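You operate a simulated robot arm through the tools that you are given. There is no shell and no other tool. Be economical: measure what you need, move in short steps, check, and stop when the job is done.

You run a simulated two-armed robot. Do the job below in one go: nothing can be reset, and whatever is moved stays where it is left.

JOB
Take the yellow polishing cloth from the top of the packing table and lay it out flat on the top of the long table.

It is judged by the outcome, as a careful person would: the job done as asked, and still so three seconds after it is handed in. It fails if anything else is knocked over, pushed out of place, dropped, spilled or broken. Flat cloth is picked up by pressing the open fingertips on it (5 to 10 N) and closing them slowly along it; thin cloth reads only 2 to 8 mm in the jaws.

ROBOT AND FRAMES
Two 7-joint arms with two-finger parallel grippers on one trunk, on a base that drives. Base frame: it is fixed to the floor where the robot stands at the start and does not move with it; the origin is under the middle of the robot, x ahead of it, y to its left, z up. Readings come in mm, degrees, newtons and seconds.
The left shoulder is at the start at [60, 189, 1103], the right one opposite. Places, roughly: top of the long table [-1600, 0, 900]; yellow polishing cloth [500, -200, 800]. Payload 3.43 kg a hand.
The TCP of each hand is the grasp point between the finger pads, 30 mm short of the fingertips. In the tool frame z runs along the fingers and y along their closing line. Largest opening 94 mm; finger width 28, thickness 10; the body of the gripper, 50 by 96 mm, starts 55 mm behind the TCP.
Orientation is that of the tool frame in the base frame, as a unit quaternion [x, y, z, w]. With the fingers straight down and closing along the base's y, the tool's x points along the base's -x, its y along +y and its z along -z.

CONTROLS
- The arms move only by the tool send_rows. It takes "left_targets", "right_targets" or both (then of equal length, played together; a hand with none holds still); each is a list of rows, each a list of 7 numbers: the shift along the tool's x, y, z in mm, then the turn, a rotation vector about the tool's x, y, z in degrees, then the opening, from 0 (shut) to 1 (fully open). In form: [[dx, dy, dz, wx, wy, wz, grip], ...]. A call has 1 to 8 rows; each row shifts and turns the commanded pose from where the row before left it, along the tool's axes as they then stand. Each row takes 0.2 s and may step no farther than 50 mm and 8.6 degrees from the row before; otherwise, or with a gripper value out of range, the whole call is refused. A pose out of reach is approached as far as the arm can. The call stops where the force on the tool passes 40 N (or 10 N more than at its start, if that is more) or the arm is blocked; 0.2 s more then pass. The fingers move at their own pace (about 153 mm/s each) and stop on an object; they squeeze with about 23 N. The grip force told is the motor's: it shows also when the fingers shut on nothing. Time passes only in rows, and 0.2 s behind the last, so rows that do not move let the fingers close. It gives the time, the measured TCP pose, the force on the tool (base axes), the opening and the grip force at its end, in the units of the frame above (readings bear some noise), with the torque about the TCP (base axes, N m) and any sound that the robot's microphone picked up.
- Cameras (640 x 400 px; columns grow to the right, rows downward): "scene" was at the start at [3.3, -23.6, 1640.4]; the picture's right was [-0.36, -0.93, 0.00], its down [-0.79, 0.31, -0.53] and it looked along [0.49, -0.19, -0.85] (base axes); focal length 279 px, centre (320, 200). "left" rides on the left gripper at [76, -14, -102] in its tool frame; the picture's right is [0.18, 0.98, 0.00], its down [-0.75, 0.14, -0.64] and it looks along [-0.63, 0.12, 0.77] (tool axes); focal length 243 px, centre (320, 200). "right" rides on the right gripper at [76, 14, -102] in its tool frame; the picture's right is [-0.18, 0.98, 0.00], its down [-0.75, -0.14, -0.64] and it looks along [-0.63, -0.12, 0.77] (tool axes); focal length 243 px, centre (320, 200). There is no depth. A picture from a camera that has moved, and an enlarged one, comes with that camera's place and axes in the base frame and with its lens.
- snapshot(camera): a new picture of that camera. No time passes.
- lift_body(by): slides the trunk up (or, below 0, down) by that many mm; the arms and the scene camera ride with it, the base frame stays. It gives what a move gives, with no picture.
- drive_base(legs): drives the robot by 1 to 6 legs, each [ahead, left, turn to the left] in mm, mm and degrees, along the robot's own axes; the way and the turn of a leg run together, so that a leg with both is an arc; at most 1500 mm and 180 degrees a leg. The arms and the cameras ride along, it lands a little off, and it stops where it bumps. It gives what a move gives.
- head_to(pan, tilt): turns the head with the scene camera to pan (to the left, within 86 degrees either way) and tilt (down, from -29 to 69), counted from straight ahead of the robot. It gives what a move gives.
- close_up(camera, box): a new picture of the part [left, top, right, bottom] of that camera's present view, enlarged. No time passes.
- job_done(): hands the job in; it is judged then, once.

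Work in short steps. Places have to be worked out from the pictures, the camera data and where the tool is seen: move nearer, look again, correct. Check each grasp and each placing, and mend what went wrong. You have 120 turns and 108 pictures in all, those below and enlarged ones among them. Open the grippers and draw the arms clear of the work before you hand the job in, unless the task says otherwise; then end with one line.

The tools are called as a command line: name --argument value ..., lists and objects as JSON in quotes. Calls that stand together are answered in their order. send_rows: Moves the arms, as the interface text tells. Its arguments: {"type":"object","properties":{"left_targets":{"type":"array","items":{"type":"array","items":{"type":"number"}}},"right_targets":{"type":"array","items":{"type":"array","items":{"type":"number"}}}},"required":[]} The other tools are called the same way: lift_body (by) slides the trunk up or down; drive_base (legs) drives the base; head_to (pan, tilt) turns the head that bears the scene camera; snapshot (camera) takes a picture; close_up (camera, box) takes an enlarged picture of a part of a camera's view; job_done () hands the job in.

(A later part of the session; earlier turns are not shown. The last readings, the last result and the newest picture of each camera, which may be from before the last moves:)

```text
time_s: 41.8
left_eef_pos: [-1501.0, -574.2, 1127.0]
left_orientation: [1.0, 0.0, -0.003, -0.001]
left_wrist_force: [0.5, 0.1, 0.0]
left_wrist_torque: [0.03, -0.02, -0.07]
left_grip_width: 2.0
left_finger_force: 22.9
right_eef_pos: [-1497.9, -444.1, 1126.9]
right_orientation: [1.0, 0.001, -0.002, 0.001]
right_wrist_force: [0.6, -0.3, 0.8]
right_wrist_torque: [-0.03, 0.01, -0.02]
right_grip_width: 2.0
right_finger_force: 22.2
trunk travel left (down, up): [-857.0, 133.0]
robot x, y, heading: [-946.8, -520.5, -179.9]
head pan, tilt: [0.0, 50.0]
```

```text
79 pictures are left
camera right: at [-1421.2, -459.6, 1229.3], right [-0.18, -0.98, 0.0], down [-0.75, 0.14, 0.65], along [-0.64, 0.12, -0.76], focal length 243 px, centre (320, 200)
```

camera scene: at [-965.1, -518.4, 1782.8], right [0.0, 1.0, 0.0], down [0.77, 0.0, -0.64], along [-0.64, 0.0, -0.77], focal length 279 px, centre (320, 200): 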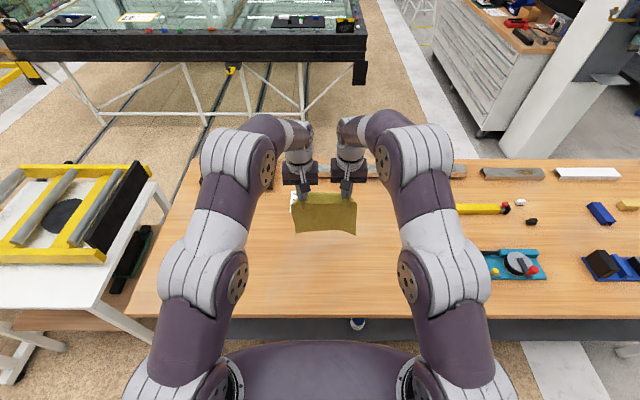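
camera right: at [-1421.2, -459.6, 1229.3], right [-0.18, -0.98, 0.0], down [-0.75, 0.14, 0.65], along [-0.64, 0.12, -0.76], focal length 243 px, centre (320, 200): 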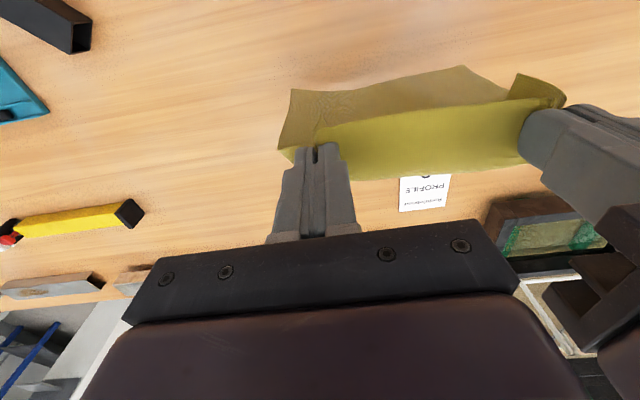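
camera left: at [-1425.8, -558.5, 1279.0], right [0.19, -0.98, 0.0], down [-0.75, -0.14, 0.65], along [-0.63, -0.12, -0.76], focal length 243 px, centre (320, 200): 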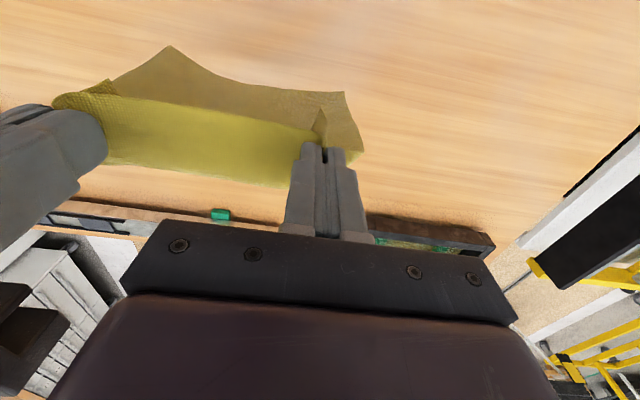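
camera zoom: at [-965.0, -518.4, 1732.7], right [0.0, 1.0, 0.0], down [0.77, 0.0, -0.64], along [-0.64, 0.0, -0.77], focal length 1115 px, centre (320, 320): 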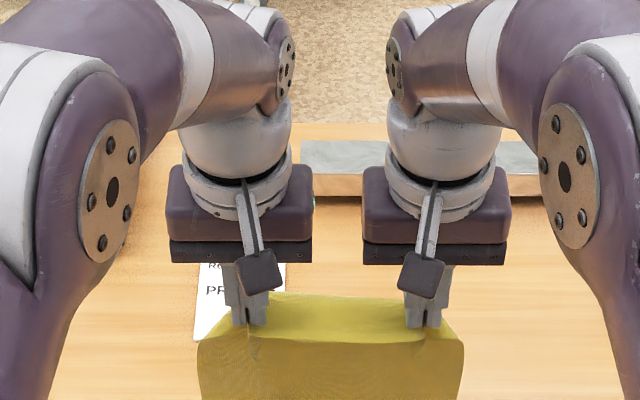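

The corner rays put the bottom edge on or right at the table. I'll start laying: draw the hands back toward the robot while lowering along an arc, and check midway.

send_rows --left_targets '[[10, 0, 3, 0, 0, 0, 0], [15, 0, 4, 0, 0, 0, 0], [15, 0, 5, 0, 0, 0, 0], [20, 0, 10, 0, 0, 0, 0], [20, 0, 10, 0, 0, 0, 0], [18, 0, 13, 0, 0, 0, 0], [17, 0, 12, 0, 0, 0, 0], [0, 0, 0, 0, 0, 0, 0]]' --right_targets '[[10, 0, 3, 0, 0, 0, 0], [15, 0, 4, 0, 0, 0, 0], [15, 0, 5, 0, 0, 0, 0], [20, 0, 10, 0, 0, 0, 0], [20, 0, 10, 0, 0, 0, 0], [18, 0, 13, 0, 0, 0, 0], [17, 0, 12, 0, 0, 0, 0], [0, 0, 0, 0, 0, 0, 0]]'

snapshot --camera "right"

snapshot --camera "scene"

```text
time_s: 43.6
left_eef_pos: [-1385.2, -571.9, 1068.8]
left_orientation: [1.0, 0.001, -0.003, -0.001]
left_wrist_force: [-0.1, 1.4, -0.9]
left_wrist_torque: [0.01, 0.0, -0.04]
left_grip_width: 1.5
left_finger_force: 22.9
right_eef_pos: [-1382.5, -444.2, 1069.1]
right_orientation: [1.0, 0.0, -0.004, 0.001]
right_wrist_force: [-0.1, -0.7, -1.4]
right_wrist_torque: [0.0, 0.02, -0.03]
right_grip_width: 2.1
right_finger_force: 22.3
trunk travel left (down, up): [-857.0, 133.0]
robot x, y, heading: [-945.2, -517.5, -179.8]
head pan, tilt: [0.0, 50.0]
```

```text
78 pictures are left
camera right: at [-1304.9, -459.0, 1170.6], right [-0.18, -0.98, 0.0], down [-0.75, 0.14, 0.65], along [-0.64, 0.12, -0.76], focal length 243 px, centre (320, 200)
```

right: 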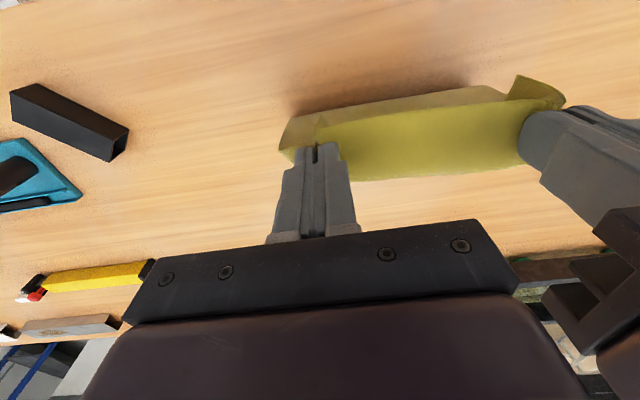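

```text
77 pictures are left
camera scene: at [-965.2, -518.4, 1732.7], right [0.0, 1.0, 0.0], down [0.77, 0.0, -0.64], along [-0.64, 0.0, -0.77], focal length 279 px, centre (320, 200)
```

scene: 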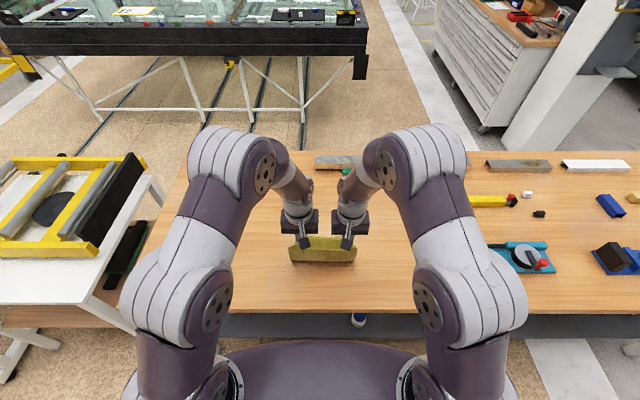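

The bottom edge may be sliding along with the hands rather than staying put. I'll look closely before continuing.

close_up --camera "scene" --box '[260, 200, 388, 280]'

close_up --camera "right" --box '[250, 50, 570, 250]'

```text
5.00 times, centred on (324, 240) of scene
camera zoom: at [-965.2, -518.4, 1732.7], right [0.0, 1.0, 0.0], down [0.77, 0.0, -0.64], along [-0.64, 0.0, -0.77], focal length 1394 px, centre (300, 0)
```

zoom: 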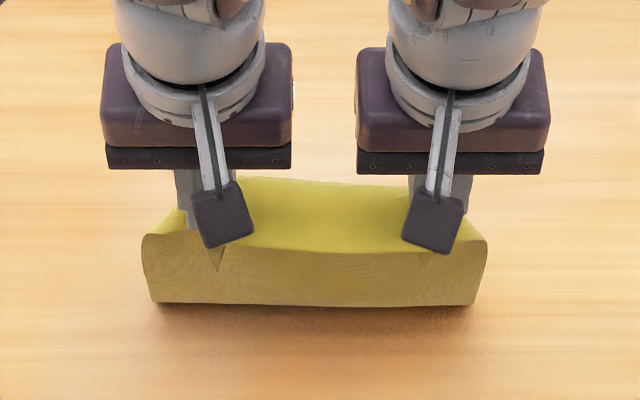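

```text
2.00 times, centred on (410, 150) of right
camera zoom: at [-1304.9, -459.0, 1170.6], right [-0.18, -0.98, 0.0], down [-0.75, 0.14, 0.65], along [-0.64, 0.12, -0.76], focal length 485 px, centre (140, 300)
```

zoom: 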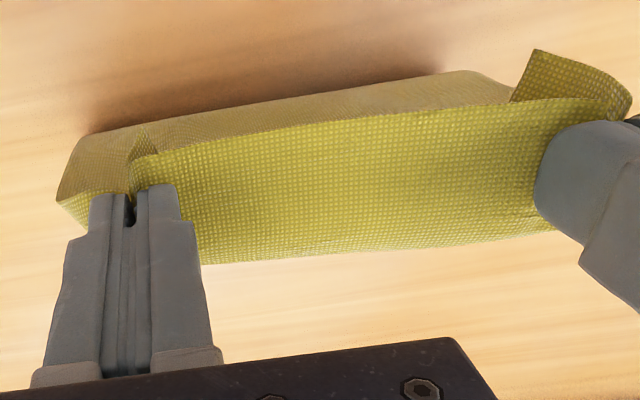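

The smooth rounded bottom looks like a bend, with the rest lying forward behind the raised strip and hidden from both cameras. I'll continue one step along the arc and check where the far edge shows up.

send_rows --left_targets '[[12, 0, 12, 0, 0, 0, 0], [12, 0, 12, 0, 0, 0, 0], [12, 0, 13, 0, 0, 0, 0], [12, 0, 13, 0, 0, 0, 0], [0, 0, 0, 0, 0, 0, 0]]' --right_targets '[[12, 0, 12, 0, 0, 0, 0], [12, 0, 12, 0, 0, 0, 0], [12, 0, 13, 0, 0, 0, 0], [12, 0, 13, 0, 0, 0, 0], [0, 0, 0, 0, 0, 0, 0]]'

snapshot --camera "left"

close_up --camera "scene" --box '[260, 200, 388, 280]'

```text
time_s: 44.8
left_eef_pos: [-1336.8, -573.3, 1019.5]
left_orientation: [1.0, 0.001, -0.003, -0.001]
left_wrist_force: [-0.6, 0.6, 0.8]
left_wrist_torque: [0.03, -0.04, -0.02]
left_grip_width: 2.1
left_finger_force: 22.6
right_eef_pos: [-1335.9, -443.7, 1018.9]
right_orientation: [1.0, 0.001, -0.002, 0.001]
right_wrist_force: [0.2, -1.1, -0.4]
right_wrist_torque: [0.0, 0.01, -0.04]
right_grip_width: 1.6
right_finger_force: 23.1
trunk travel left (down, up): [-857.0, 133.0]
robot x, y, heading: [-947.5, -519.3, -179.7]
head pan, tilt: [0.0, 50.0]
```

```text
74 pictures are left
camera left: at [-1261.1, -558.7, 1121.0], right [0.19, -0.98, 0.0], down [-0.75, -0.14, 0.65], along [-0.63, -0.12, -0.76], focal length 243 px, centre (320, 200)
```

left: 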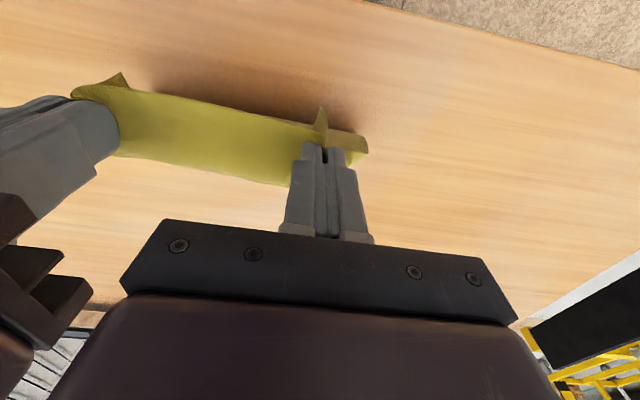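

```text
5.00 times, centred on (324, 240) of scene
camera zoom: at [-965.1, -518.4, 1732.7], right [0.0, 1.0, 0.0], down [0.77, 0.0, -0.64], along [-0.64, 0.0, -0.77], focal length 1394 px, centre (300, 0)
```

zoom: 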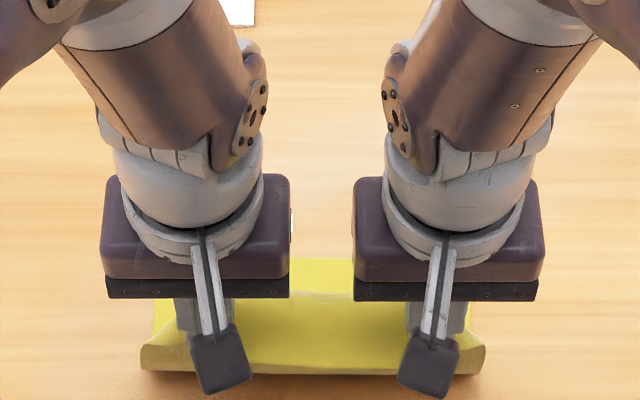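

The far edge shows at x≈−1432, so it swung with the hands because the hanging length is only about 180 mm. Finishing from here would bring the near edge too close to the table's edge. I'll lift again, go forward, and lower further before drawing back.

send_rows --left_targets '[[0, 0, -35, 0, 0, 0, 0], [0, 0, -40, 0, 0, 0, 0], [0, 0, -45, 0, 0, 0, 0], [-40, 0, 0, 0, 0, 0, 0], [-40, 0, 0, 0, 0, 0, 0], [-40, 0, 0, 0, 0, 0, 0], [-40, 0, 0, 0, 0, 0, 0], [0, 0, 0, 0, 0, 0, 0]]' --right_targets '[[0, 0, -35, 0, 0, 0, 0], [0, 0, -40, 0, 0, 0, 0], [0, 0, -45, 0, 0, 0, 0], [-40, 0, 0, 0, 0, 0, 0], [-40, 0, 0, 0, 0, 0, 0], [-40, 0, 0, 0, 0, 0, 0], [-40, 0, 0, 0, 0, 0, 0], [0, 0, 0, 0, 0, 0, 0]]'

snapshot --camera "scene"

snapshot --camera "right"

```text
time_s: 46.6
left_eef_pos: [-1493.3, -573.3, 1140.0]
left_orientation: [1.0, 0.001, -0.003, -0.001]
left_wrist_force: [0.1, 2.1, -0.2]
left_wrist_torque: [0.08, -0.01, 0.0]
left_grip_width: 1.6
left_finger_force: 23.1
right_eef_pos: [-1494.4, -445.3, 1142.6]
right_orientation: [1.0, 0.001, -0.003, 0.001]
right_wrist_force: [0.5, -1.9, 0.3]
right_wrist_torque: [-0.07, 0.02, 0.0]
right_grip_width: 1.8
right_finger_force: 23.7
trunk travel left (down, up): [-857.0, 133.0]
robot x, y, heading: [-947.5, -518.5, -179.9]
head pan, tilt: [0.0, 50.0]
```

```text
72 pictures are left
camera scene: at [-962.9, -518.4, 1732.7], right [0.0, 1.0, 0.0], down [0.77, 0.0, -0.64], along [-0.64, 0.0, -0.77], focal length 279 px, centre (320, 200)
```

scene: 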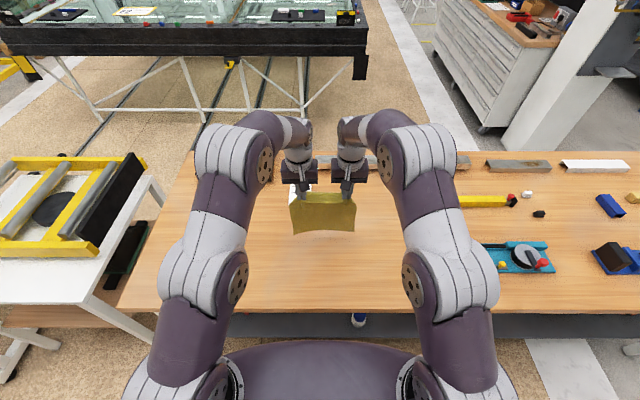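

```text
71 pictures are left
camera right: at [-1417.1, -459.0, 1244.9], right [-0.18, -0.98, 0.0], down [-0.75, 0.14, 0.65], along [-0.64, 0.12, -0.76], focal length 243 px, centre (320, 200)
```

right: 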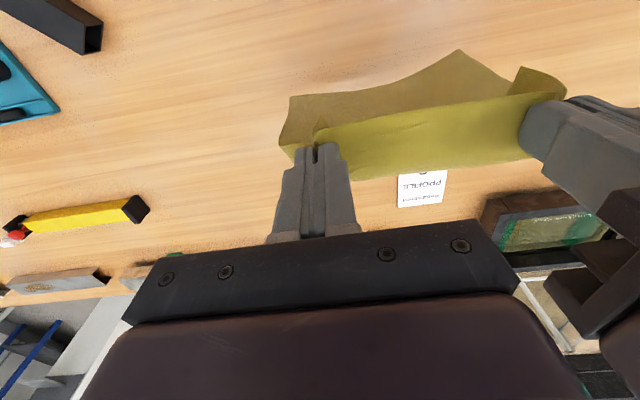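

The bottom is now about 25 mm above the table, which gives a hanging length of about 185 mm. I'll lower until it touches with some slack and then draw back at about 45°.

send_rows --left_targets '[[-8, 0, 15, 0, 0, 0, 0], [0, 0, 15, 0, 0, 0, 0], [8, 0, 15, 0, 0, 0, 0], [12, 0, 15, 0, 0, 0, 0], [15, 0, 15, 0, 0, 0, 0], [15, 0, 15, 0, 0, 0, 0], [0, 0, 0, 0, 0, 0, 0]]' --right_targets '[[-8, 0, 17, 0, 0, 0, 0], [0, 0, 15, 0, 0, 0, 0], [8, 0, 15, 0, 0, 0, 0], [12, 0, 15, 0, 0, 0, 0], [15, 0, 15, 0, 0, 0, 0], [15, 0, 15, 0, 0, 0, 0], [0, 0, 0, 0, 0, 0, 0]]'

close_up --camera "scene" --box '[260, 170, 388, 250]'

snapshot --camera "right"

```text
time_s: 48.2
left_eef_pos: [-1454.1, -572.3, 1049.6]
left_orientation: [1.0, 0.001, -0.002, -0.002]
left_wrist_force: [0.4, 0.6, 0.5]
left_wrist_torque: [0.01, 0.01, 0.0]
left_grip_width: 1.9
left_finger_force: 22.8
right_eef_pos: [-1453.6, -445.2, 1049.3]
right_orientation: [1.0, 0.002, -0.002, 0.001]
right_wrist_force: [0.7, 0.1, 0.1]
right_wrist_torque: [-0.02, -0.04, -0.06]
right_grip_width: 1.8
right_finger_force: 23.2
trunk travel left (down, up): [-857.0, 133.0]
robot x, y, heading: [-945.8, -518.7, -180.0]
head pan, tilt: [0.0, 50.0]
```

```text
5.00 times, centred on (324, 210) of scene
camera zoom: at [-965.8, -518.5, 1732.7], right [0.0, 1.0, 0.0], down [0.77, 0.0, -0.64], along [-0.64, 0.0, -0.77], focal length 1394 px, centre (300, 150)
```

zoom: 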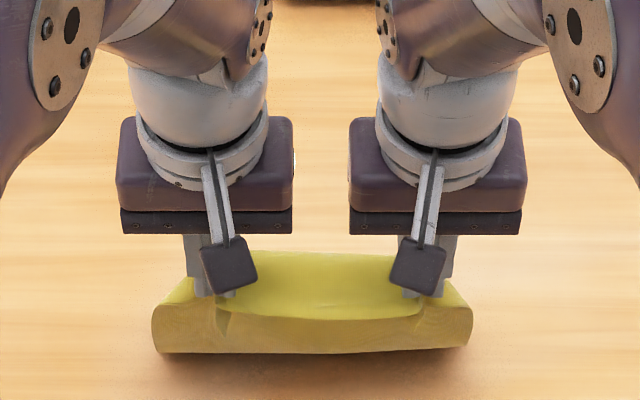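

```text
69 pictures are left
camera right: at [-1377.0, -460.8, 1151.2], right [-0.18, -0.98, 0.0], down [-0.75, 0.14, 0.65], along [-0.63, 0.12, -0.76], focal length 243 px, centre (320, 200)
```

right: 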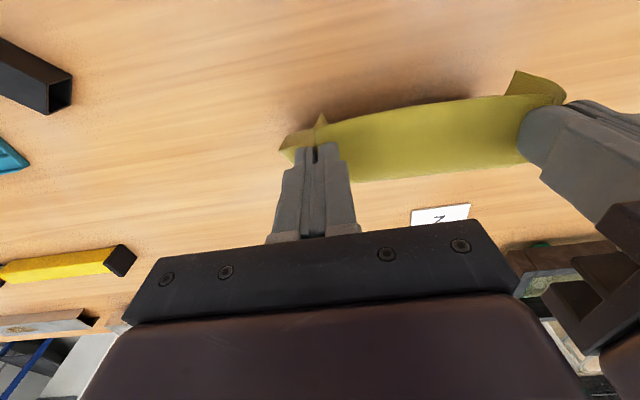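

The panel's bottom bend is at x≈−1477, ahead of the fingers, so the cloth is folding forward as wanted. I'll continue the diagonal.

send_rows --left_targets '[[17, 0, 13, 0, 0, 0, 0], [17, 0, 13, 0, 0, 0, 0], [17, 0, 13, 0, 0, 0, 0], [17, 0, 12, 0, 0, 0, 0], [0, 0, 0, 0, 0, 0, 0]]' --right_targets '[[17, 0, 13, 0, 0, 0, 0], [17, 0, 13, 0, 0, 0, 0], [17, 0, 13, 0, 0, 0, 0], [17, 0, 12, 0, 0, 0, 0], [0, 0, 0, 0, 0, 0, 0]]'

close_up --camera "scene" --box '[260, 180, 388, 260]'

snapshot --camera "right"

```text
time_s: 49.4
left_eef_pos: [-1386.9, -573.4, 997.0]
left_orientation: [1.0, 0.001, -0.002, -0.001]
left_wrist_force: [0.5, -0.4, 0.2]
left_wrist_torque: [0.0, -0.02, 0.0]
left_grip_width: 1.7
left_finger_force: 23.0
right_eef_pos: [-1387.1, -445.9, 996.6]
right_orientation: [1.0, 0.0, -0.002, 0.0]
right_wrist_force: [1.0, -0.7, -0.4]
right_wrist_torque: [-0.02, -0.04, -0.03]
right_grip_width: 1.8
right_finger_force: 23.0
trunk travel left (down, up): [-857.0, 133.0]
robot x, y, heading: [-947.4, -522.3, -179.6]
head pan, tilt: [0.0, 50.0]
```

```text
5.00 times, centred on (324, 220) of scene
camera zoom: at [-965.4, -518.4, 1732.7], right [0.0, 1.0, 0.0], down [0.77, 0.0, -0.64], along [-0.64, 0.0, -0.77], focal length 1394 px, centre (300, 100)
```

zoom: 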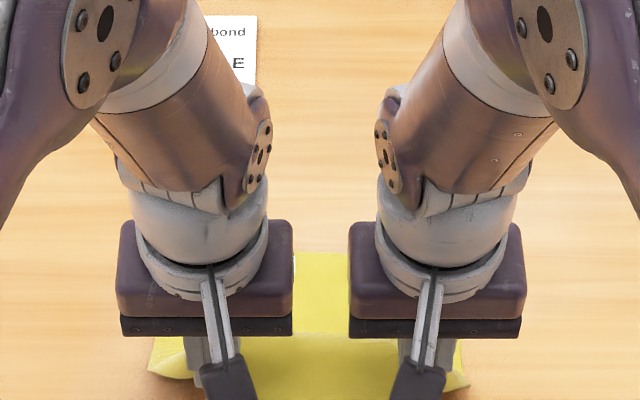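

```text
67 pictures are left
camera right: at [-1310.1, -461.0, 1097.3], right [-0.18, -0.98, 0.0], down [-0.75, 0.14, 0.65], along [-0.64, 0.12, -0.76], focal length 243 px, centre (320, 200)
```

right: 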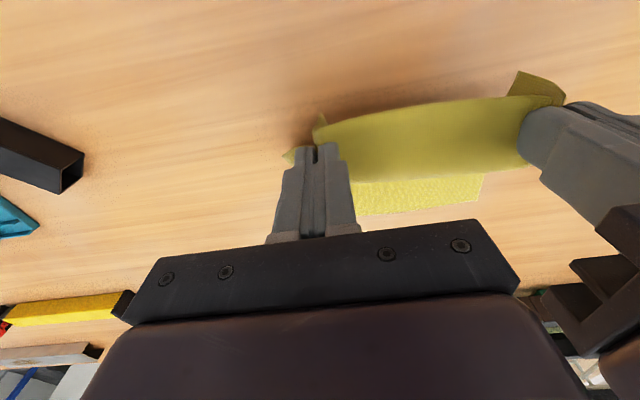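

The far edge is lying flat at x≈−1517. I'll finish the diagonal down to just above the table with the hands at about x≈−1300.

send_rows --left_targets '[[18, 0, 12, 0, 0, 0, 0], [18, 0, 12, 0, 0, 0, 0], [18, 0, 12, 0, 0, 0, 0], [18, 0, 12, 0, 0, 0, 0], [14, 0, 9, 0, 0, 0, 0], [0, 0, 0, 0, 0, 0, 0]]' --right_targets '[[18, 0, 12, 0, 0, 0, 0], [18, 0, 12, 0, 0, 0, 0], [18, 0, 12, 0, 0, 0, 0], [18, 0, 12, 0, 0, 0, 0], [14, 0, 9, 0, 0, 0, 0], [0, 0, 0, 0, 0, 0, 0]]'

snapshot --camera "scene"

snapshot --camera "right"

snapshot --camera "left"

```text
time_s: 50.8
left_eef_pos: [-1301.3, -572.1, 943.2]
left_orientation: [1.0, 0.001, -0.002, -0.001]
left_wrist_force: [0.3, 0.1, -0.1]
left_wrist_torque: [-0.02, -0.01, -0.01]
left_grip_width: 2.0
left_finger_force: 23.5
right_eef_pos: [-1300.8, -446.2, 938.2]
right_orientation: [1.0, 0.001, -0.003, 0.0]
right_wrist_force: [0.0, 0.7, -0.1]
right_wrist_torque: [0.01, 0.0, -0.07]
right_grip_width: 2.1
right_finger_force: 23.0
trunk travel left (down, up): [-857.0, 133.0]
robot x, y, heading: [-946.2, -518.8, -179.9]
head pan, tilt: [0.0, 50.0]
```

```text
66 pictures are left
camera scene: at [-965.1, -518.5, 1732.7], right [0.0, 1.0, 0.0], down [0.77, 0.0, -0.64], along [-0.64, 0.0, -0.77], focal length 279 px, centre (320, 200)
```

scene: 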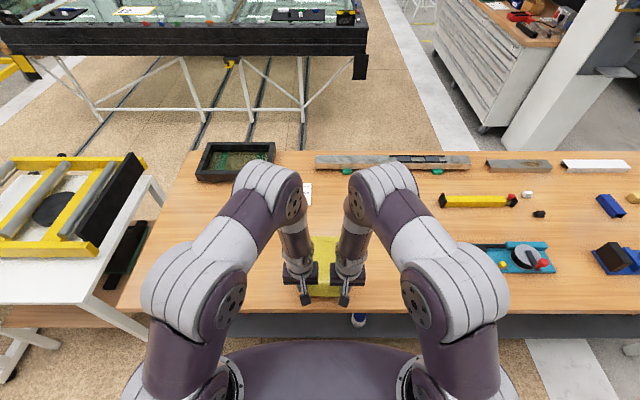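

```text
65 pictures are left
camera right: at [-1223.3, -460.9, 1039.6], right [-0.18, -0.98, 0.0], down [-0.75, 0.14, 0.65], along [-0.64, 0.12, -0.76], focal length 243 px, centre (320, 200)
```

right: 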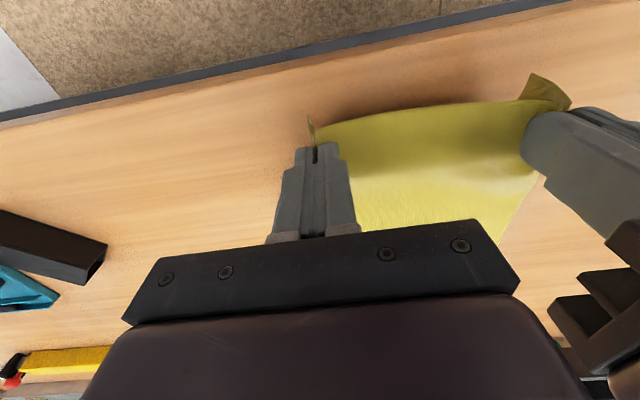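

```text
64 pictures are left
camera left: at [-1225.6, -557.7, 1045.1], right [0.19, -0.98, 0.0], down [-0.75, -0.14, 0.65], along [-0.63, -0.12, -0.76], focal length 243 px, centre (320, 200)
```

left: 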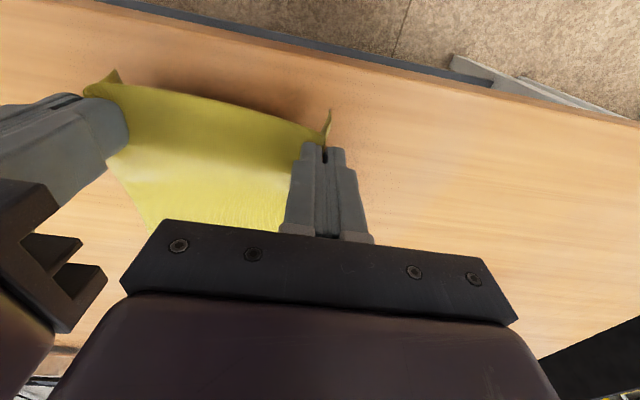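

The far part lies flat and both hands are about 5–10 mm above the surface. I'll pull slightly back and apart to remove slack, then lower gently towards contact.

send_rows --left_targets '[[3, 1, 3, 0, 0, 0, 0], [3, 1, 3, 0, 0, 0, 0], [0, 0, 0, 0, 0, 0, 0]]' --right_targets '[[3, -1, 1, 0, 0, 0, 0], [3, -1, 1, 0, 0, 0, 0], [0, 0, 0, 0, 0, 0, 0]]'

```text
time_s: 51.6
left_eef_pos: [-1295.5, -575.1, 935.5]
left_orientation: [1.0, 0.001, -0.002, 0.0]
left_wrist_force: [0.2, 6.7, -0.5]
left_wrist_torque: [0.24, 0.0, -0.03]
left_grip_width: 1.7
left_finger_force: 22.8
right_eef_pos: [-1295.3, -442.7, 937.2]
right_orientation: [1.0, 0.001, -0.003, 0.001]
right_wrist_force: [-0.9, -6.7, 0.0]
right_wrist_torque: [-0.24, 0.01, -0.02]
right_grip_width: 1.8
right_finger_force: 22.5
trunk travel left (down, up): [-857.0, 133.0]
robot x, y, heading: [-948.3, -520.8, -180.0]
head pan, tilt: [0.0, 50.0]
```

Side tension is about 7 N, which is good. I'll keep lowering in small steps.

send_rows --left_targets '[[2, 0, 1.5, 0, 0, 0, 0], [2, 0, 1, 0, 0, 0, 0], [0, 0, 0, 0, 0, 0, 0]]' --right_targets '[[2, 0, 2, 0, 0, 0, 0], [2, 0, 1.5, 0, 0, 0, 0], [0, 0, 0, 0, 0, 0, 0]]'

```text
time_s: 52.4
left_eef_pos: [-1290.1, -574.4, 932.3]
left_orientation: [1.0, 0.001, -0.002, 0.0]
left_wrist_force: [0.0, 7.8, -0.2]
left_wrist_torque: [0.23, 0.03, -0.05]
left_grip_width: 1.8
left_finger_force: 22.8
right_eef_pos: [-1290.7, -442.3, 934.8]
right_orientation: [1.0, 0.001, -0.002, 0.001]
right_wrist_force: [-0.2, -8.1, -0.5]
right_wrist_torque: [-0.23, 0.02, 0.0]
right_grip_width: 1.7
right_finger_force: 22.7
trunk travel left (down, up): [-857.0, 133.0]
robot x, y, heading: [-945.8, -518.6, -179.6]
head pan, tilt: [0.0, 50.0]
```

There is no contact yet, so I'll continue down slowly.

send_rows --left_targets '[[2, 0, 1, 0, 0, 0, 0], [0, 0, 0, 0, 0, 0, 0]]' --right_targets '[[2, 0, 2, 0, 0, 0, 0], [0, 0, 0, 0, 0, 0, 0]]'

close_up --camera "scene" --box '[256, 220, 384, 300]'

```text
time_s: 53.0
left_eef_pos: [-1289.6, -574.6, 931.8]
left_orientation: [1.0, 0.001, -0.003, -0.001]
left_wrist_force: [0.4, 5.7, 0.3]
left_wrist_torque: [0.16, -0.01, 0.02]
left_grip_width: 1.9
left_finger_force: 22.7
right_eef_pos: [-1289.9, -442.0, 931.8]
right_orientation: [1.0, 0.002, -0.003, 0.001]
right_wrist_force: [0.5, -6.2, 0.2]
right_wrist_torque: [-0.18, -0.01, -0.01]
right_grip_width: 1.9
right_finger_force: 22.6
trunk travel left (down, up): [-857.0, 133.0]
robot x, y, heading: [-946.8, -520.4, -180.0]
head pan, tilt: [0.0, 50.0]
```

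```text
5.00 times, centred on (320, 260) of scene
camera zoom: at [-964.9, -518.4, 1732.7], right [0.0, 1.0, 0.0], down [0.77, 0.0, -0.64], along [-0.64, 0.0, -0.77], focal length 1394 px, centre (320, -100)
```

zoom: 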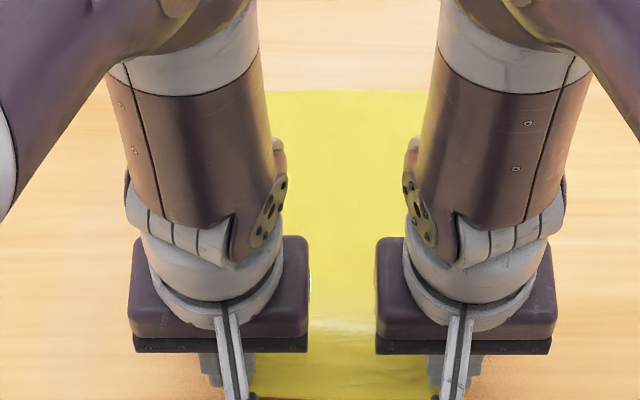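

The cloth is flat between the arms. There is still no contact, so I'll continue in small steps.

send_rows --left_targets '[[0, 0, 1, 0, 0, 0, 0], [0, 0, 0.7, 0, 0, 0, 0], [0, 0, 0, 0, 0, 0, 0]]' --right_targets '[[0, 0, 1, 0, 0, 0, 0], [0, 0, 0.7, 0, 0, 0, 0], [0, 0, 0, 0, 0, 0, 0]]'

```text
time_s: 53.8
left_eef_pos: [-1289.0, -573.7, 929.2]
left_orientation: [1.0, 0.001, -0.004, 0.0]
left_wrist_force: [0.4, 4.4, 0.1]
left_wrist_torque: [0.16, 0.0, -0.05]
left_grip_width: 2.2
left_finger_force: 22.9
right_eef_pos: [-1287.7, -442.8, 928.7]
right_orientation: [1.0, 0.002, -0.003, 0.002]
right_wrist_force: [0.2, -5.9, -0.4]
right_wrist_torque: [-0.14, 0.0, -0.01]
right_grip_width: 1.5
right_finger_force: 23.0
trunk travel left (down, up): [-857.0, 133.0]
robot x, y, heading: [-946.4, -517.4, -180.1]
head pan, tilt: [0.0, 50.0]
```

There is still no contact at 929, so I'll go on in the same small steps.

send_rows --left_targets '[[0, 0, 1, 0, 0, 0, 0], [0, 0, 1, 0, 0, 0, 0], [0, 0, 0, 0, 0, 0, 0]]' --right_targets '[[0, 0, 1, 0, 0, 0, 0], [0, 0, 1, 0, 0, 0, 0], [0, 0, 0, 0, 0, 0, 0]]'

```text
time_s: 54.6
left_eef_pos: [-1290.2, -573.5, 927.8]
left_orientation: [1.0, 0.001, -0.003, -0.001]
left_wrist_force: [-0.3, 4.9, -0.1]
left_wrist_torque: [0.1, -0.03, -0.04]
left_grip_width: 1.8
left_finger_force: 23.0
right_eef_pos: [-1287.2, -441.7, 927.2]
right_orientation: [1.0, 0.001, -0.003, 0.001]
right_wrist_force: [-0.3, -4.7, -0.8]
right_wrist_torque: [-0.15, 0.0, -0.01]
right_grip_width: 1.6
right_finger_force: 22.9
trunk travel left (down, up): [-857.0, 133.0]
robot x, y, heading: [-947.9, -517.0, -179.9]
head pan, tilt: [0.0, 50.0]
```

I'll keep going down the same way until the force rises.

send_rows --left_targets '[[0, 0, 1.5, 0, 0, 0, 0], [0, 0, 1, 0, 0, 0, 0], [0, 0, 0, 0, 0, 0, 0]]' --right_targets '[[0, 0, 1.5, 0, 0, 0, 0], [0, 0, 1, 0, 0, 0, 0], [0, 0, 0, 0, 0, 0, 0]]'

close_up --camera "right" --box '[230, 50, 550, 250]'

```text
time_s: 55.4
left_eef_pos: [-1289.5, -573.5, 925.1]
left_orientation: [1.0, 0.0, -0.003, -0.001]
left_wrist_force: [0.3, 6.0, 0.9]
left_wrist_torque: [0.18, 0.0, -0.01]
left_grip_width: 2.0
left_finger_force: 23.1
right_eef_pos: [-1288.0, -442.1, 926.1]
right_orientation: [1.0, 0.001, -0.002, 0.001]
right_wrist_force: [-0.3, -6.1, 0.3]
right_wrist_torque: [-0.17, 0.02, 0.02]
right_grip_width: 1.8
right_finger_force: 22.9
trunk travel left (down, up): [-857.0, 133.0]
robot x, y, heading: [-948.1, -519.7, -179.7]
head pan, tilt: [0.0, 50.0]
```

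```text
2.00 times, centred on (390, 150) of right
camera zoom: at [-1211.7, -457.4, 1026.9], right [-0.18, -0.98, 0.0], down [-0.75, 0.14, 0.65], along [-0.64, 0.12, -0.76], focal length 485 px, centre (180, 300)
```

zoom: 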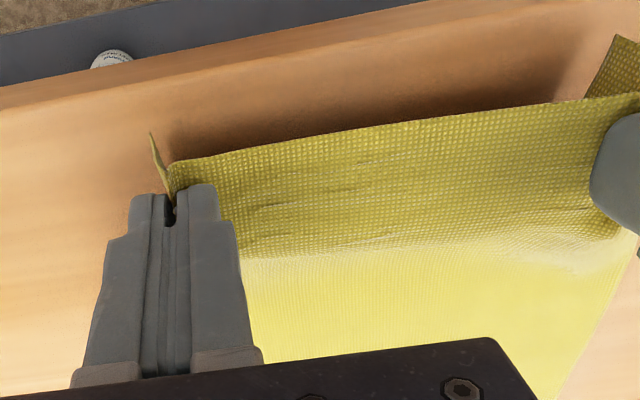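

The shadow shows the tips are still a bit above the table, so I'll continue with slightly larger steps.

send_rows --left_targets '[[0, 0, 1.5, 0, 0, 0, 0], [0, 0, 1.5, 0, 0, 0, 0], [0, 0, 1.5, 0, 0, 0, 0], [0, 0, 0, 0, 0, 0, 0]]' --right_targets '[[0, 0, 1.5, 0, 0, 0, 0], [0, 0, 1.5, 0, 0, 0, 0], [0, 0, 1.5, 0, 0, 0, 0], [0, 0, 0, 0, 0, 0, 0]]'

```text
time_s: 56.4
left_eef_pos: [-1290.5, -574.5, 920.0]
left_orientation: [1.0, 0.001, -0.003, 0.0]
left_wrist_force: [0.0, 6.7, 0.4]
left_wrist_torque: [0.23, 0.04, -0.05]
left_grip_width: 1.8
left_finger_force: 23.2
right_eef_pos: [-1288.4, -443.7, 920.9]
right_orientation: [1.0, 0.001, -0.002, 0.001]
right_wrist_force: [0.2, -6.1, -0.1]
right_wrist_torque: [-0.23, 0.01, -0.02]
right_grip_width: 1.8
right_finger_force: 22.8
trunk travel left (down, up): [-857.0, 133.0]
robot x, y, heading: [-943.7, -516.5, -179.6]
head pan, tilt: [0.0, 50.0]
```

Contact is not reached at 920 either, so I'll repeat the step.

send_rows --left_targets '[[0, 0, 1.5, 0, 0, 0, 0], [0, 0, 1.5, 0, 0, 0, 0], [0, 0, 1.5, 0, 0, 0, 0], [0, 0, 0, 0, 0, 0, 0]]' --right_targets '[[0, 0, 1.5, 0, 0, 0, 0], [0, 0, 1.5, 0, 0, 0, 0], [0, 0, 1.5, 0, 0, 0, 0], [0, 0, 0, 0, 0, 0, 0]]'

close_up --camera "left" --box '[60, 50, 380, 250]'

```text
time_s: 57.4
left_eef_pos: [-1289.6, -574.7, 914.8]
left_orientation: [1.0, 0.001, -0.003, -0.001]
left_wrist_force: [0.3, 5.5, -0.1]
left_wrist_torque: [0.2, 0.0, -0.05]
left_grip_width: 1.7
left_finger_force: 23.1
right_eef_pos: [-1288.1, -443.0, 915.6]
right_orientation: [1.0, 0.001, -0.001, 0.001]
right_wrist_force: [-0.4, -7.4, -0.9]
right_wrist_torque: [-0.22, 0.04, 0.0]
right_grip_width: 1.8
right_finger_force: 22.8
trunk travel left (down, up): [-857.0, 133.0]
robot x, y, heading: [-950.6, -519.7, -180.2]
head pan, tilt: [0.0, 50.0]
```

```text
2.00 times, centred on (220, 150) of left
camera zoom: at [-1213.4, -560.2, 1017.9], right [0.19, -0.98, 0.0], down [-0.75, -0.14, 0.65], along [-0.63, -0.12, -0.76], focal length 485 px, centre (520, 300)
```

zoom: 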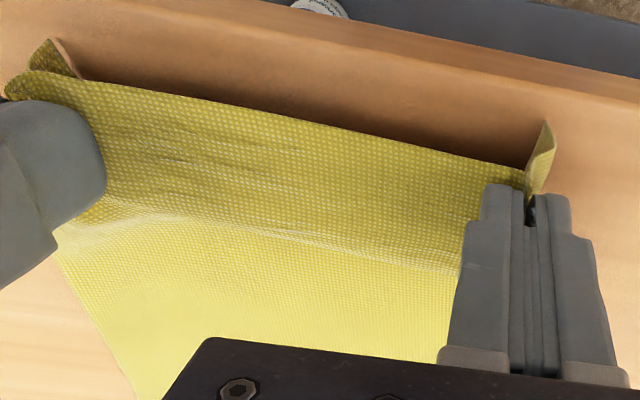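

The tips still look slightly above the surface. I'll continue down.

send_rows --left_targets '[[0, 0, 1.5, 0, 0, 0, 0], [0, 0, 1.5, 0, 0, 0, 0], [0, 0, 1.5, 0, 0, 0, 0], [0, 0, 1, 0, 0, 0, 0], [0, 0, 0, 0, 0, 0, 0]]' --right_targets '[[0, 0, 1.5, 0, 0, 0, 0], [0, 0, 1.5, 0, 0, 0, 0], [0, 0, 1.5, 0, 0, 0, 0], [0, 0, 1, 0, 0, 0, 0], [0, 0, 0, 0, 0, 0, 0]]'

```text
time_s: 58.6
left_eef_pos: [-1289.5, -575.7, 912.2]
left_orientation: [1.0, 0.001, -0.002, -0.001]
left_wrist_force: [-0.6, 4.8, 0.1]
left_wrist_torque: [0.17, 0.01, -0.09]
left_grip_width: 1.9
left_finger_force: 22.8
right_eef_pos: [-1288.0, -444.1, 910.7]
right_orientation: [1.0, 0.001, -0.003, 0.001]
right_wrist_force: [-0.5, -5.4, 0.0]
right_wrist_torque: [-0.17, 0.01, -0.02]
right_grip_width: 2.0
right_finger_force: 22.6
trunk travel left (down, up): [-857.0, 133.0]
robot x, y, heading: [-944.4, -519.1, -179.8]
head pan, tilt: [0.0, 50.0]
```

I'll take another set of steps down.

send_rows --left_targets '[[0, 0, 1.5, 0, 0, 0, 0], [0, 0, 1.5, 0, 0, 0, 0], [0, 0, 1.5, 0, 0, 0, 0], [0, 0, 1, 0, 0, 0, 0], [0, 0, 0, 0, 0, 0, 0]]' --right_targets '[[0, 0, 1.5, 0, 0, 0, 0], [0, 0, 1.5, 0, 0, 0, 0], [0, 0, 1.5, 0, 0, 0, 0], [0, 0, 1, 0, 0, 0, 0], [0, 0, 0, 0, 0, 0, 0]]'

close_up --camera "right" --box '[230, 50, 550, 250]'

```text
time_s: 59.8
left_eef_pos: [-1290.2, -574.7, 905.2]
left_orientation: [1.0, 0.0, -0.002, -0.001]
left_wrist_force: [0.6, 6.1, -0.5]
left_wrist_torque: [0.16, 0.0, -0.05]
left_grip_width: 1.9
left_finger_force: 23.2
right_eef_pos: [-1288.7, -441.6, 905.0]
right_orientation: [1.0, 0.0, -0.003, 0.001]
right_wrist_force: [0.7, -5.2, 0.1]
right_wrist_torque: [-0.17, 0.0, -0.03]
right_grip_width: 2.0
right_finger_force: 22.8
trunk travel left (down, up): [-857.0, 133.0]
robot x, y, heading: [-950.3, -521.2, -179.8]
head pan, tilt: [0.0, 50.0]
```

```text
2.00 times, centred on (390, 150) of right
camera zoom: at [-1211.8, -458.1, 1006.8], right [-0.18, -0.98, 0.0], down [-0.75, 0.14, 0.65], along [-0.64, 0.12, -0.76], focal length 485 px, centre (180, 300)
```

zoom: 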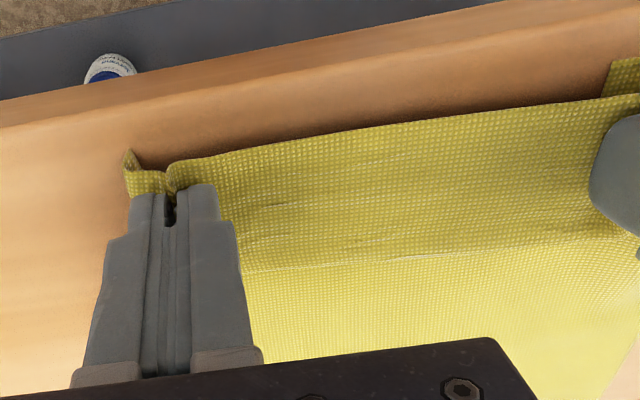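

The corner flap now rests on the table, so contact is close. I'll take finer steps.

send_rows --left_targets '[[0, 0, 1, 0, 0, 0, 0], [0, 0, 1, 0, 0, 0, 0], [0, 0, 0, 0, 0, 0, 0]]' --right_targets '[[0, 0, 1, 0, 0, 0, 0], [0, 0, 1, 0, 0, 0, 0], [0, 0, 0, 0, 0, 0, 0]]'

```text
time_s: 60.6
left_eef_pos: [-1290.5, -575.1, 903.8]
left_orientation: [1.0, 0.0, -0.003, -0.001]
left_wrist_force: [0.3, 7.2, -0.1]
left_wrist_torque: [0.19, 0.01, 0.01]
left_grip_width: 2.0
left_finger_force: 23.1
right_eef_pos: [-1289.2, -443.2, 903.3]
right_orientation: [1.0, 0.001, -0.003, 0.001]
right_wrist_force: [-0.1, -6.5, 0.6]
right_wrist_torque: [-0.2, -0.01, 0.03]
right_grip_width: 1.7
right_finger_force: 23.2
trunk travel left (down, up): [-857.0, 133.0]
robot x, y, heading: [-946.1, -521.0, -179.9]
head pan, tilt: [0.0, 50.0]
```

I'll take one more fine set.

send_rows --left_targets '[[0, 0, 1, 0, 0, 0, 0], [0, 0, 1, 0, 0, 0, 0], [0, 0, 1, 0, 0, 0, 0], [0, 0, 0, 0, 0, 0, 0]]' --right_targets '[[0, 0, 1, 0, 0, 0, 0], [0, 0, 1, 0, 0, 0, 0], [0, 0, 1, 0, 0, 0, 0], [0, 0, 0, 0, 0, 0, 0]]'

```text
time_s: 61.6
left_eef_pos: [-1290.2, -574.3, 899.6]
left_orientation: [1.0, 0.001, -0.003, -0.001]
left_wrist_force: [0.8, 4.8, -0.6]
left_wrist_torque: [0.19, -0.01, -0.02]
left_grip_width: 2.0
left_finger_force: 22.8
right_eef_pos: [-1289.1, -443.3, 900.7]
right_orientation: [1.0, 0.001, -0.003, 0.001]
right_wrist_force: [0.4, -5.0, 0.3]
right_wrist_torque: [-0.19, -0.01, -0.01]
right_grip_width: 2.0
right_finger_force: 22.9
trunk travel left (down, up): [-857.0, 133.0]
robot x, y, heading: [-945.3, -520.1, -180.1]
head pan, tilt: [0.0, 50.0]
```

Still free at 900, so I'll go down another 3 mm.

send_rows --left_targets '[[0, 0, 1, 0, 0, 0, 0], [0, 0, 1, 0, 0, 0, 0], [0, 0, 1, 0, 0, 0, 0], [0, 0, 0, 0, 0, 0, 0]]' --right_targets '[[0, 0, 1, 0, 0, 0, 0], [0, 0, 1, 0, 0, 0, 0], [0, 0, 1, 0, 0, 0, 0], [0, 0, 0, 0, 0, 0, 0]]'

close_up --camera "left" --box '[60, 50, 380, 250]'

```text
time_s: 62.6
left_eef_pos: [-1288.3, -575.1, 896.9]
left_orientation: [1.0, 0.001, -0.003, -0.001]
left_wrist_force: [-0.4, 5.1, 0.1]
left_wrist_torque: [0.18, 0.01, -0.04]
left_grip_width: 1.9
left_finger_force: 23.4
right_eef_pos: [-1289.4, -442.6, 898.0]
right_orientation: [1.0, 0.001, -0.003, 0.001]
right_wrist_force: [1.0, -6.0, 0.1]
right_wrist_torque: [-0.18, -0.01, 0.06]
right_grip_width: 1.7
right_finger_force: 22.5
trunk travel left (down, up): [-857.0, 133.0]
robot x, y, heading: [-947.0, -520.2, -179.8]
head pan, tilt: [0.0, 50.0]
```

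```text
2.00 times, centred on (220, 150) of left
camera zoom: at [-1212.5, -560.0, 999.0], right [0.19, -0.98, 0.0], down [-0.75, -0.14, 0.65], along [-0.63, -0.12, -0.76], focal length 485 px, centre (520, 300)
```

zoom: 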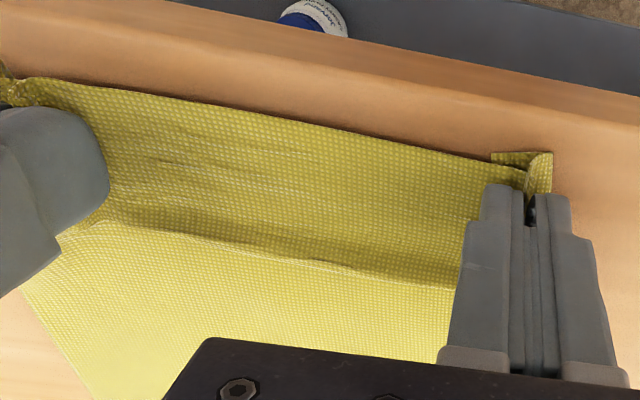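

The left corner flap is starting to fold under, and a slight slack ridge shows ahead of the fingers. I'll pull back while going the last millimetres down.

send_rows --left_targets '[[2, 0, 0.5, 0, 0, 0, 0], [2, 0, 0.5, 0, 0, 0, 0], [2, 0, 0.5, 0, 0, 0, 0], [2, 0, 0.5, 0, 0, 0, 0], [0, 0, 0, 0, 0, 0, 0]]' --right_targets '[[2, 0, 0.5, 0, 0, 0, 0], [2, 0, 0.5, 0, 0, 0, 0], [2, 0, 0.5, 0, 0, 0, 0], [2, 0, 0.5, 0, 0, 0, 0], [0, 0, 0, 0, 0, 0, 0]]'

close_up --camera "left" --box '[60, 50, 380, 250]'

```text
time_s: 63.8
left_eef_pos: [-1281.5, -574.4, 894.3]
left_orientation: [1.0, 0.001, -0.004, -0.001]
left_wrist_force: [-0.4, 5.5, 1.6]
left_wrist_torque: [0.18, 0.01, -0.02]
left_grip_width: 1.8
left_finger_force: 23.0
right_eef_pos: [-1282.1, -442.9, 895.2]
right_orientation: [1.0, 0.001, -0.003, 0.001]
right_wrist_force: [-0.4, -5.3, -0.1]
right_wrist_torque: [-0.2, 0.03, -0.01]
right_grip_width: 1.4
right_finger_force: 22.8
trunk travel left (down, up): [-857.0, 133.0]
robot x, y, heading: [-944.0, -520.0, -179.6]
head pan, tilt: [0.0, 50.0]
```

```text
2.00 times, centred on (220, 150) of left
camera zoom: at [-1206.1, -560.0, 997.0], right [0.19, -0.98, 0.0], down [-0.75, -0.14, 0.65], along [-0.63, -0.12, -0.76], focal length 485 px, centre (520, 300)
```

zoom: 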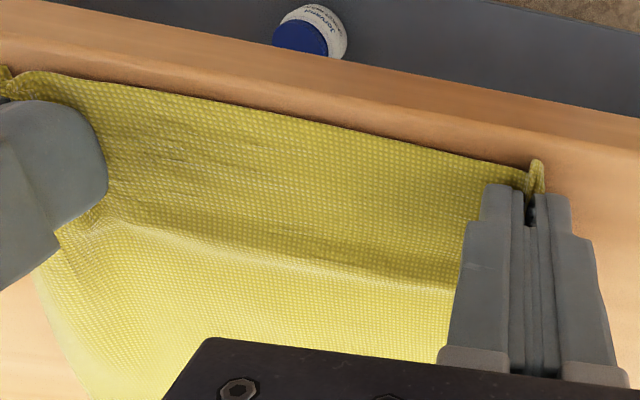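

There are about 15 mm of table left beyond the near edge, so I won't pull back further. I'll go straight down for the contact.

send_rows --left_targets '[[0, 0, 0.7, 0, 0, 0, 0], [0, 0, 0.7, 0, 0, 0, 0], [0, 0, 0, 0, 0, 0, 0]]' --right_targets '[[0, 0, 0.9, 0, 0, 0, 0], [0, 0, 0.9, 0, 0, 0, 0], [0, 0, 0, 0, 0, 0, 0]]'

```text
time_s: 64.6
left_eef_pos: [-1282.2, -574.2, 893.6]
left_orientation: [1.0, 0.001, -0.002, -0.001]
left_wrist_force: [0.0, 2.9, 0.3]
left_wrist_torque: [0.07, 0.0, -0.01]
left_grip_width: 1.8
left_finger_force: 22.9
right_eef_pos: [-1280.8, -443.6, 893.8]
right_orientation: [1.0, 0.0, -0.003, 0.001]
right_wrist_force: [-0.2, -2.9, 0.6]
right_wrist_torque: [-0.08, 0.03, 0.01]
right_grip_width: 1.7
right_finger_force: 22.7
trunk travel left (down, up): [-857.0, 133.0]
robot x, y, heading: [-946.7, -519.7, -179.9]
head pan, tilt: [0.0, 50.0]
```

Side tension is dropping, so contact must be near. I'll take another small step.

send_rows --left_targets '[[0, 0, 0.7, 0, 0, 0, 0], [0, 0, 0.7, 0, 0, 0, 0], [0, 0, 0, 0, 0, 0, 0]]' --right_targets '[[0, 0, 0.7, 0, 0, 0, 0], [0, 0, 0.7, 0, 0, 0, 0], [0, 0, 0, 0, 0, 0, 0]]'

close_up --camera "right" --box '[230, 50, 550, 250]'

```text
time_s: 65.4
left_eef_pos: [-1281.5, -573.3, 892.0]
left_orientation: [1.0, 0.0, -0.002, -0.002]
left_wrist_force: [-0.8, 1.9, 0.1]
left_wrist_torque: [0.05, 0.0, 0.0]
left_grip_width: 2.1
left_finger_force: 22.9
right_eef_pos: [-1278.5, -442.2, 891.8]
right_orientation: [1.0, 0.001, -0.003, 0.001]
right_wrist_force: [-0.9, -2.8, 0.9]
right_wrist_torque: [-0.07, 0.01, 0.01]
right_grip_width: 2.0
right_finger_force: 23.2
trunk travel left (down, up): [-857.0, 133.0]
robot x, y, heading: [-948.8, -519.4, -179.9]
head pan, tilt: [0.0, 50.0]
```

```text
2.00 times, centred on (390, 150) of right
camera zoom: at [-1202.7, -458.2, 993.9], right [-0.18, -0.98, 0.0], down [-0.75, 0.14, 0.65], along [-0.64, 0.12, -0.76], focal length 485 px, centre (180, 300)
```

zoom: 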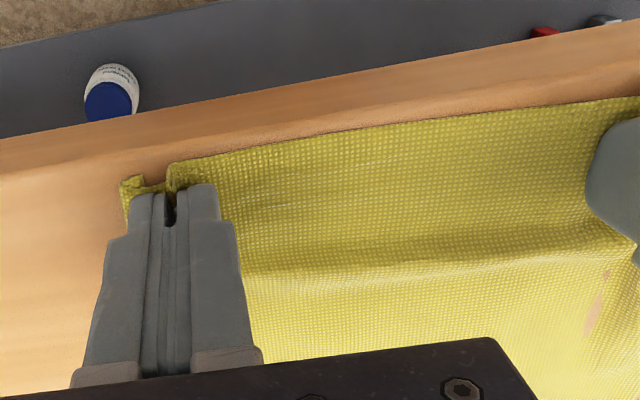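

It looks nearly on the surface. I'll go slightly lower.

send_rows --left_targets '[[0, 0, 0.8, 0, 0, 0, 0], [0, 0, 0.8, 0, 0, 0, 0], [0, 0, 0, 0, 0, 0, 0]]' --right_targets '[[0, 0, 0.8, 0, 0, 0, 0], [0, 0, 0.8, 0, 0, 0, 0], [0, 0, 0, 0, 0, 0, 0]]'

```text
time_s: 66.2
left_eef_pos: [-1279.3, -572.3, 893.8]
left_orientation: [1.0, 0.0, -0.004, -0.001]
left_wrist_force: [-0.8, 2.1, 0.7]
left_wrist_torque: [0.06, -0.02, -0.03]
left_grip_width: 1.8
left_finger_force: 23.3
right_eef_pos: [-1280.5, -443.6, 892.0]
right_orientation: [1.0, 0.001, -0.004, 0.002]
right_wrist_force: [0.8, 4.4, 33.3]
right_wrist_torque: [0.44, -0.07, 0.0]
right_grip_width: 2.0
right_finger_force: 22.8
trunk travel left (down, up): [-857.0, 133.0]
robot x, y, heading: [-944.7, -519.5, -179.9]
head pan, tilt: [0.0, 50.0]
```

The right hand has touched at 33 N. I'll ease it up 1.5 mm and bring the left down a touch.

send_rows --left_targets '[[0, 0, 0.6, 0, 0, 0, 0], [0, 0, 0, 0, 0, 0, 0]]' --right_targets '[[0, 0, -1.5, 0, 0, 0, 0], [0, 0, 0, 0, 0, 0, 0]]'

```text
time_s: 66.8
left_eef_pos: [-1280.5, -573.4, 891.8]
left_orientation: [1.0, 0.001, -0.004, -0.001]
left_wrist_force: [2.0, 2.6, 13.1]
left_wrist_torque: [0.08, -0.15, -0.02]
left_grip_width: 1.9
left_finger_force: 23.4
right_eef_pos: [-1279.1, -443.2, 892.1]
right_orientation: [1.0, 0.001, -0.003, 0.0]
right_wrist_force: [-2.1, 0.2, 8.0]
right_wrist_torque: [0.07, 0.02, 0.01]
right_grip_width: 1.5
right_finger_force: 23.0
trunk travel left (down, up): [-857.0, 133.0]
robot x, y, heading: [-949.9, -520.2, -179.9]
head pan, tilt: [0.0, 50.0]
```

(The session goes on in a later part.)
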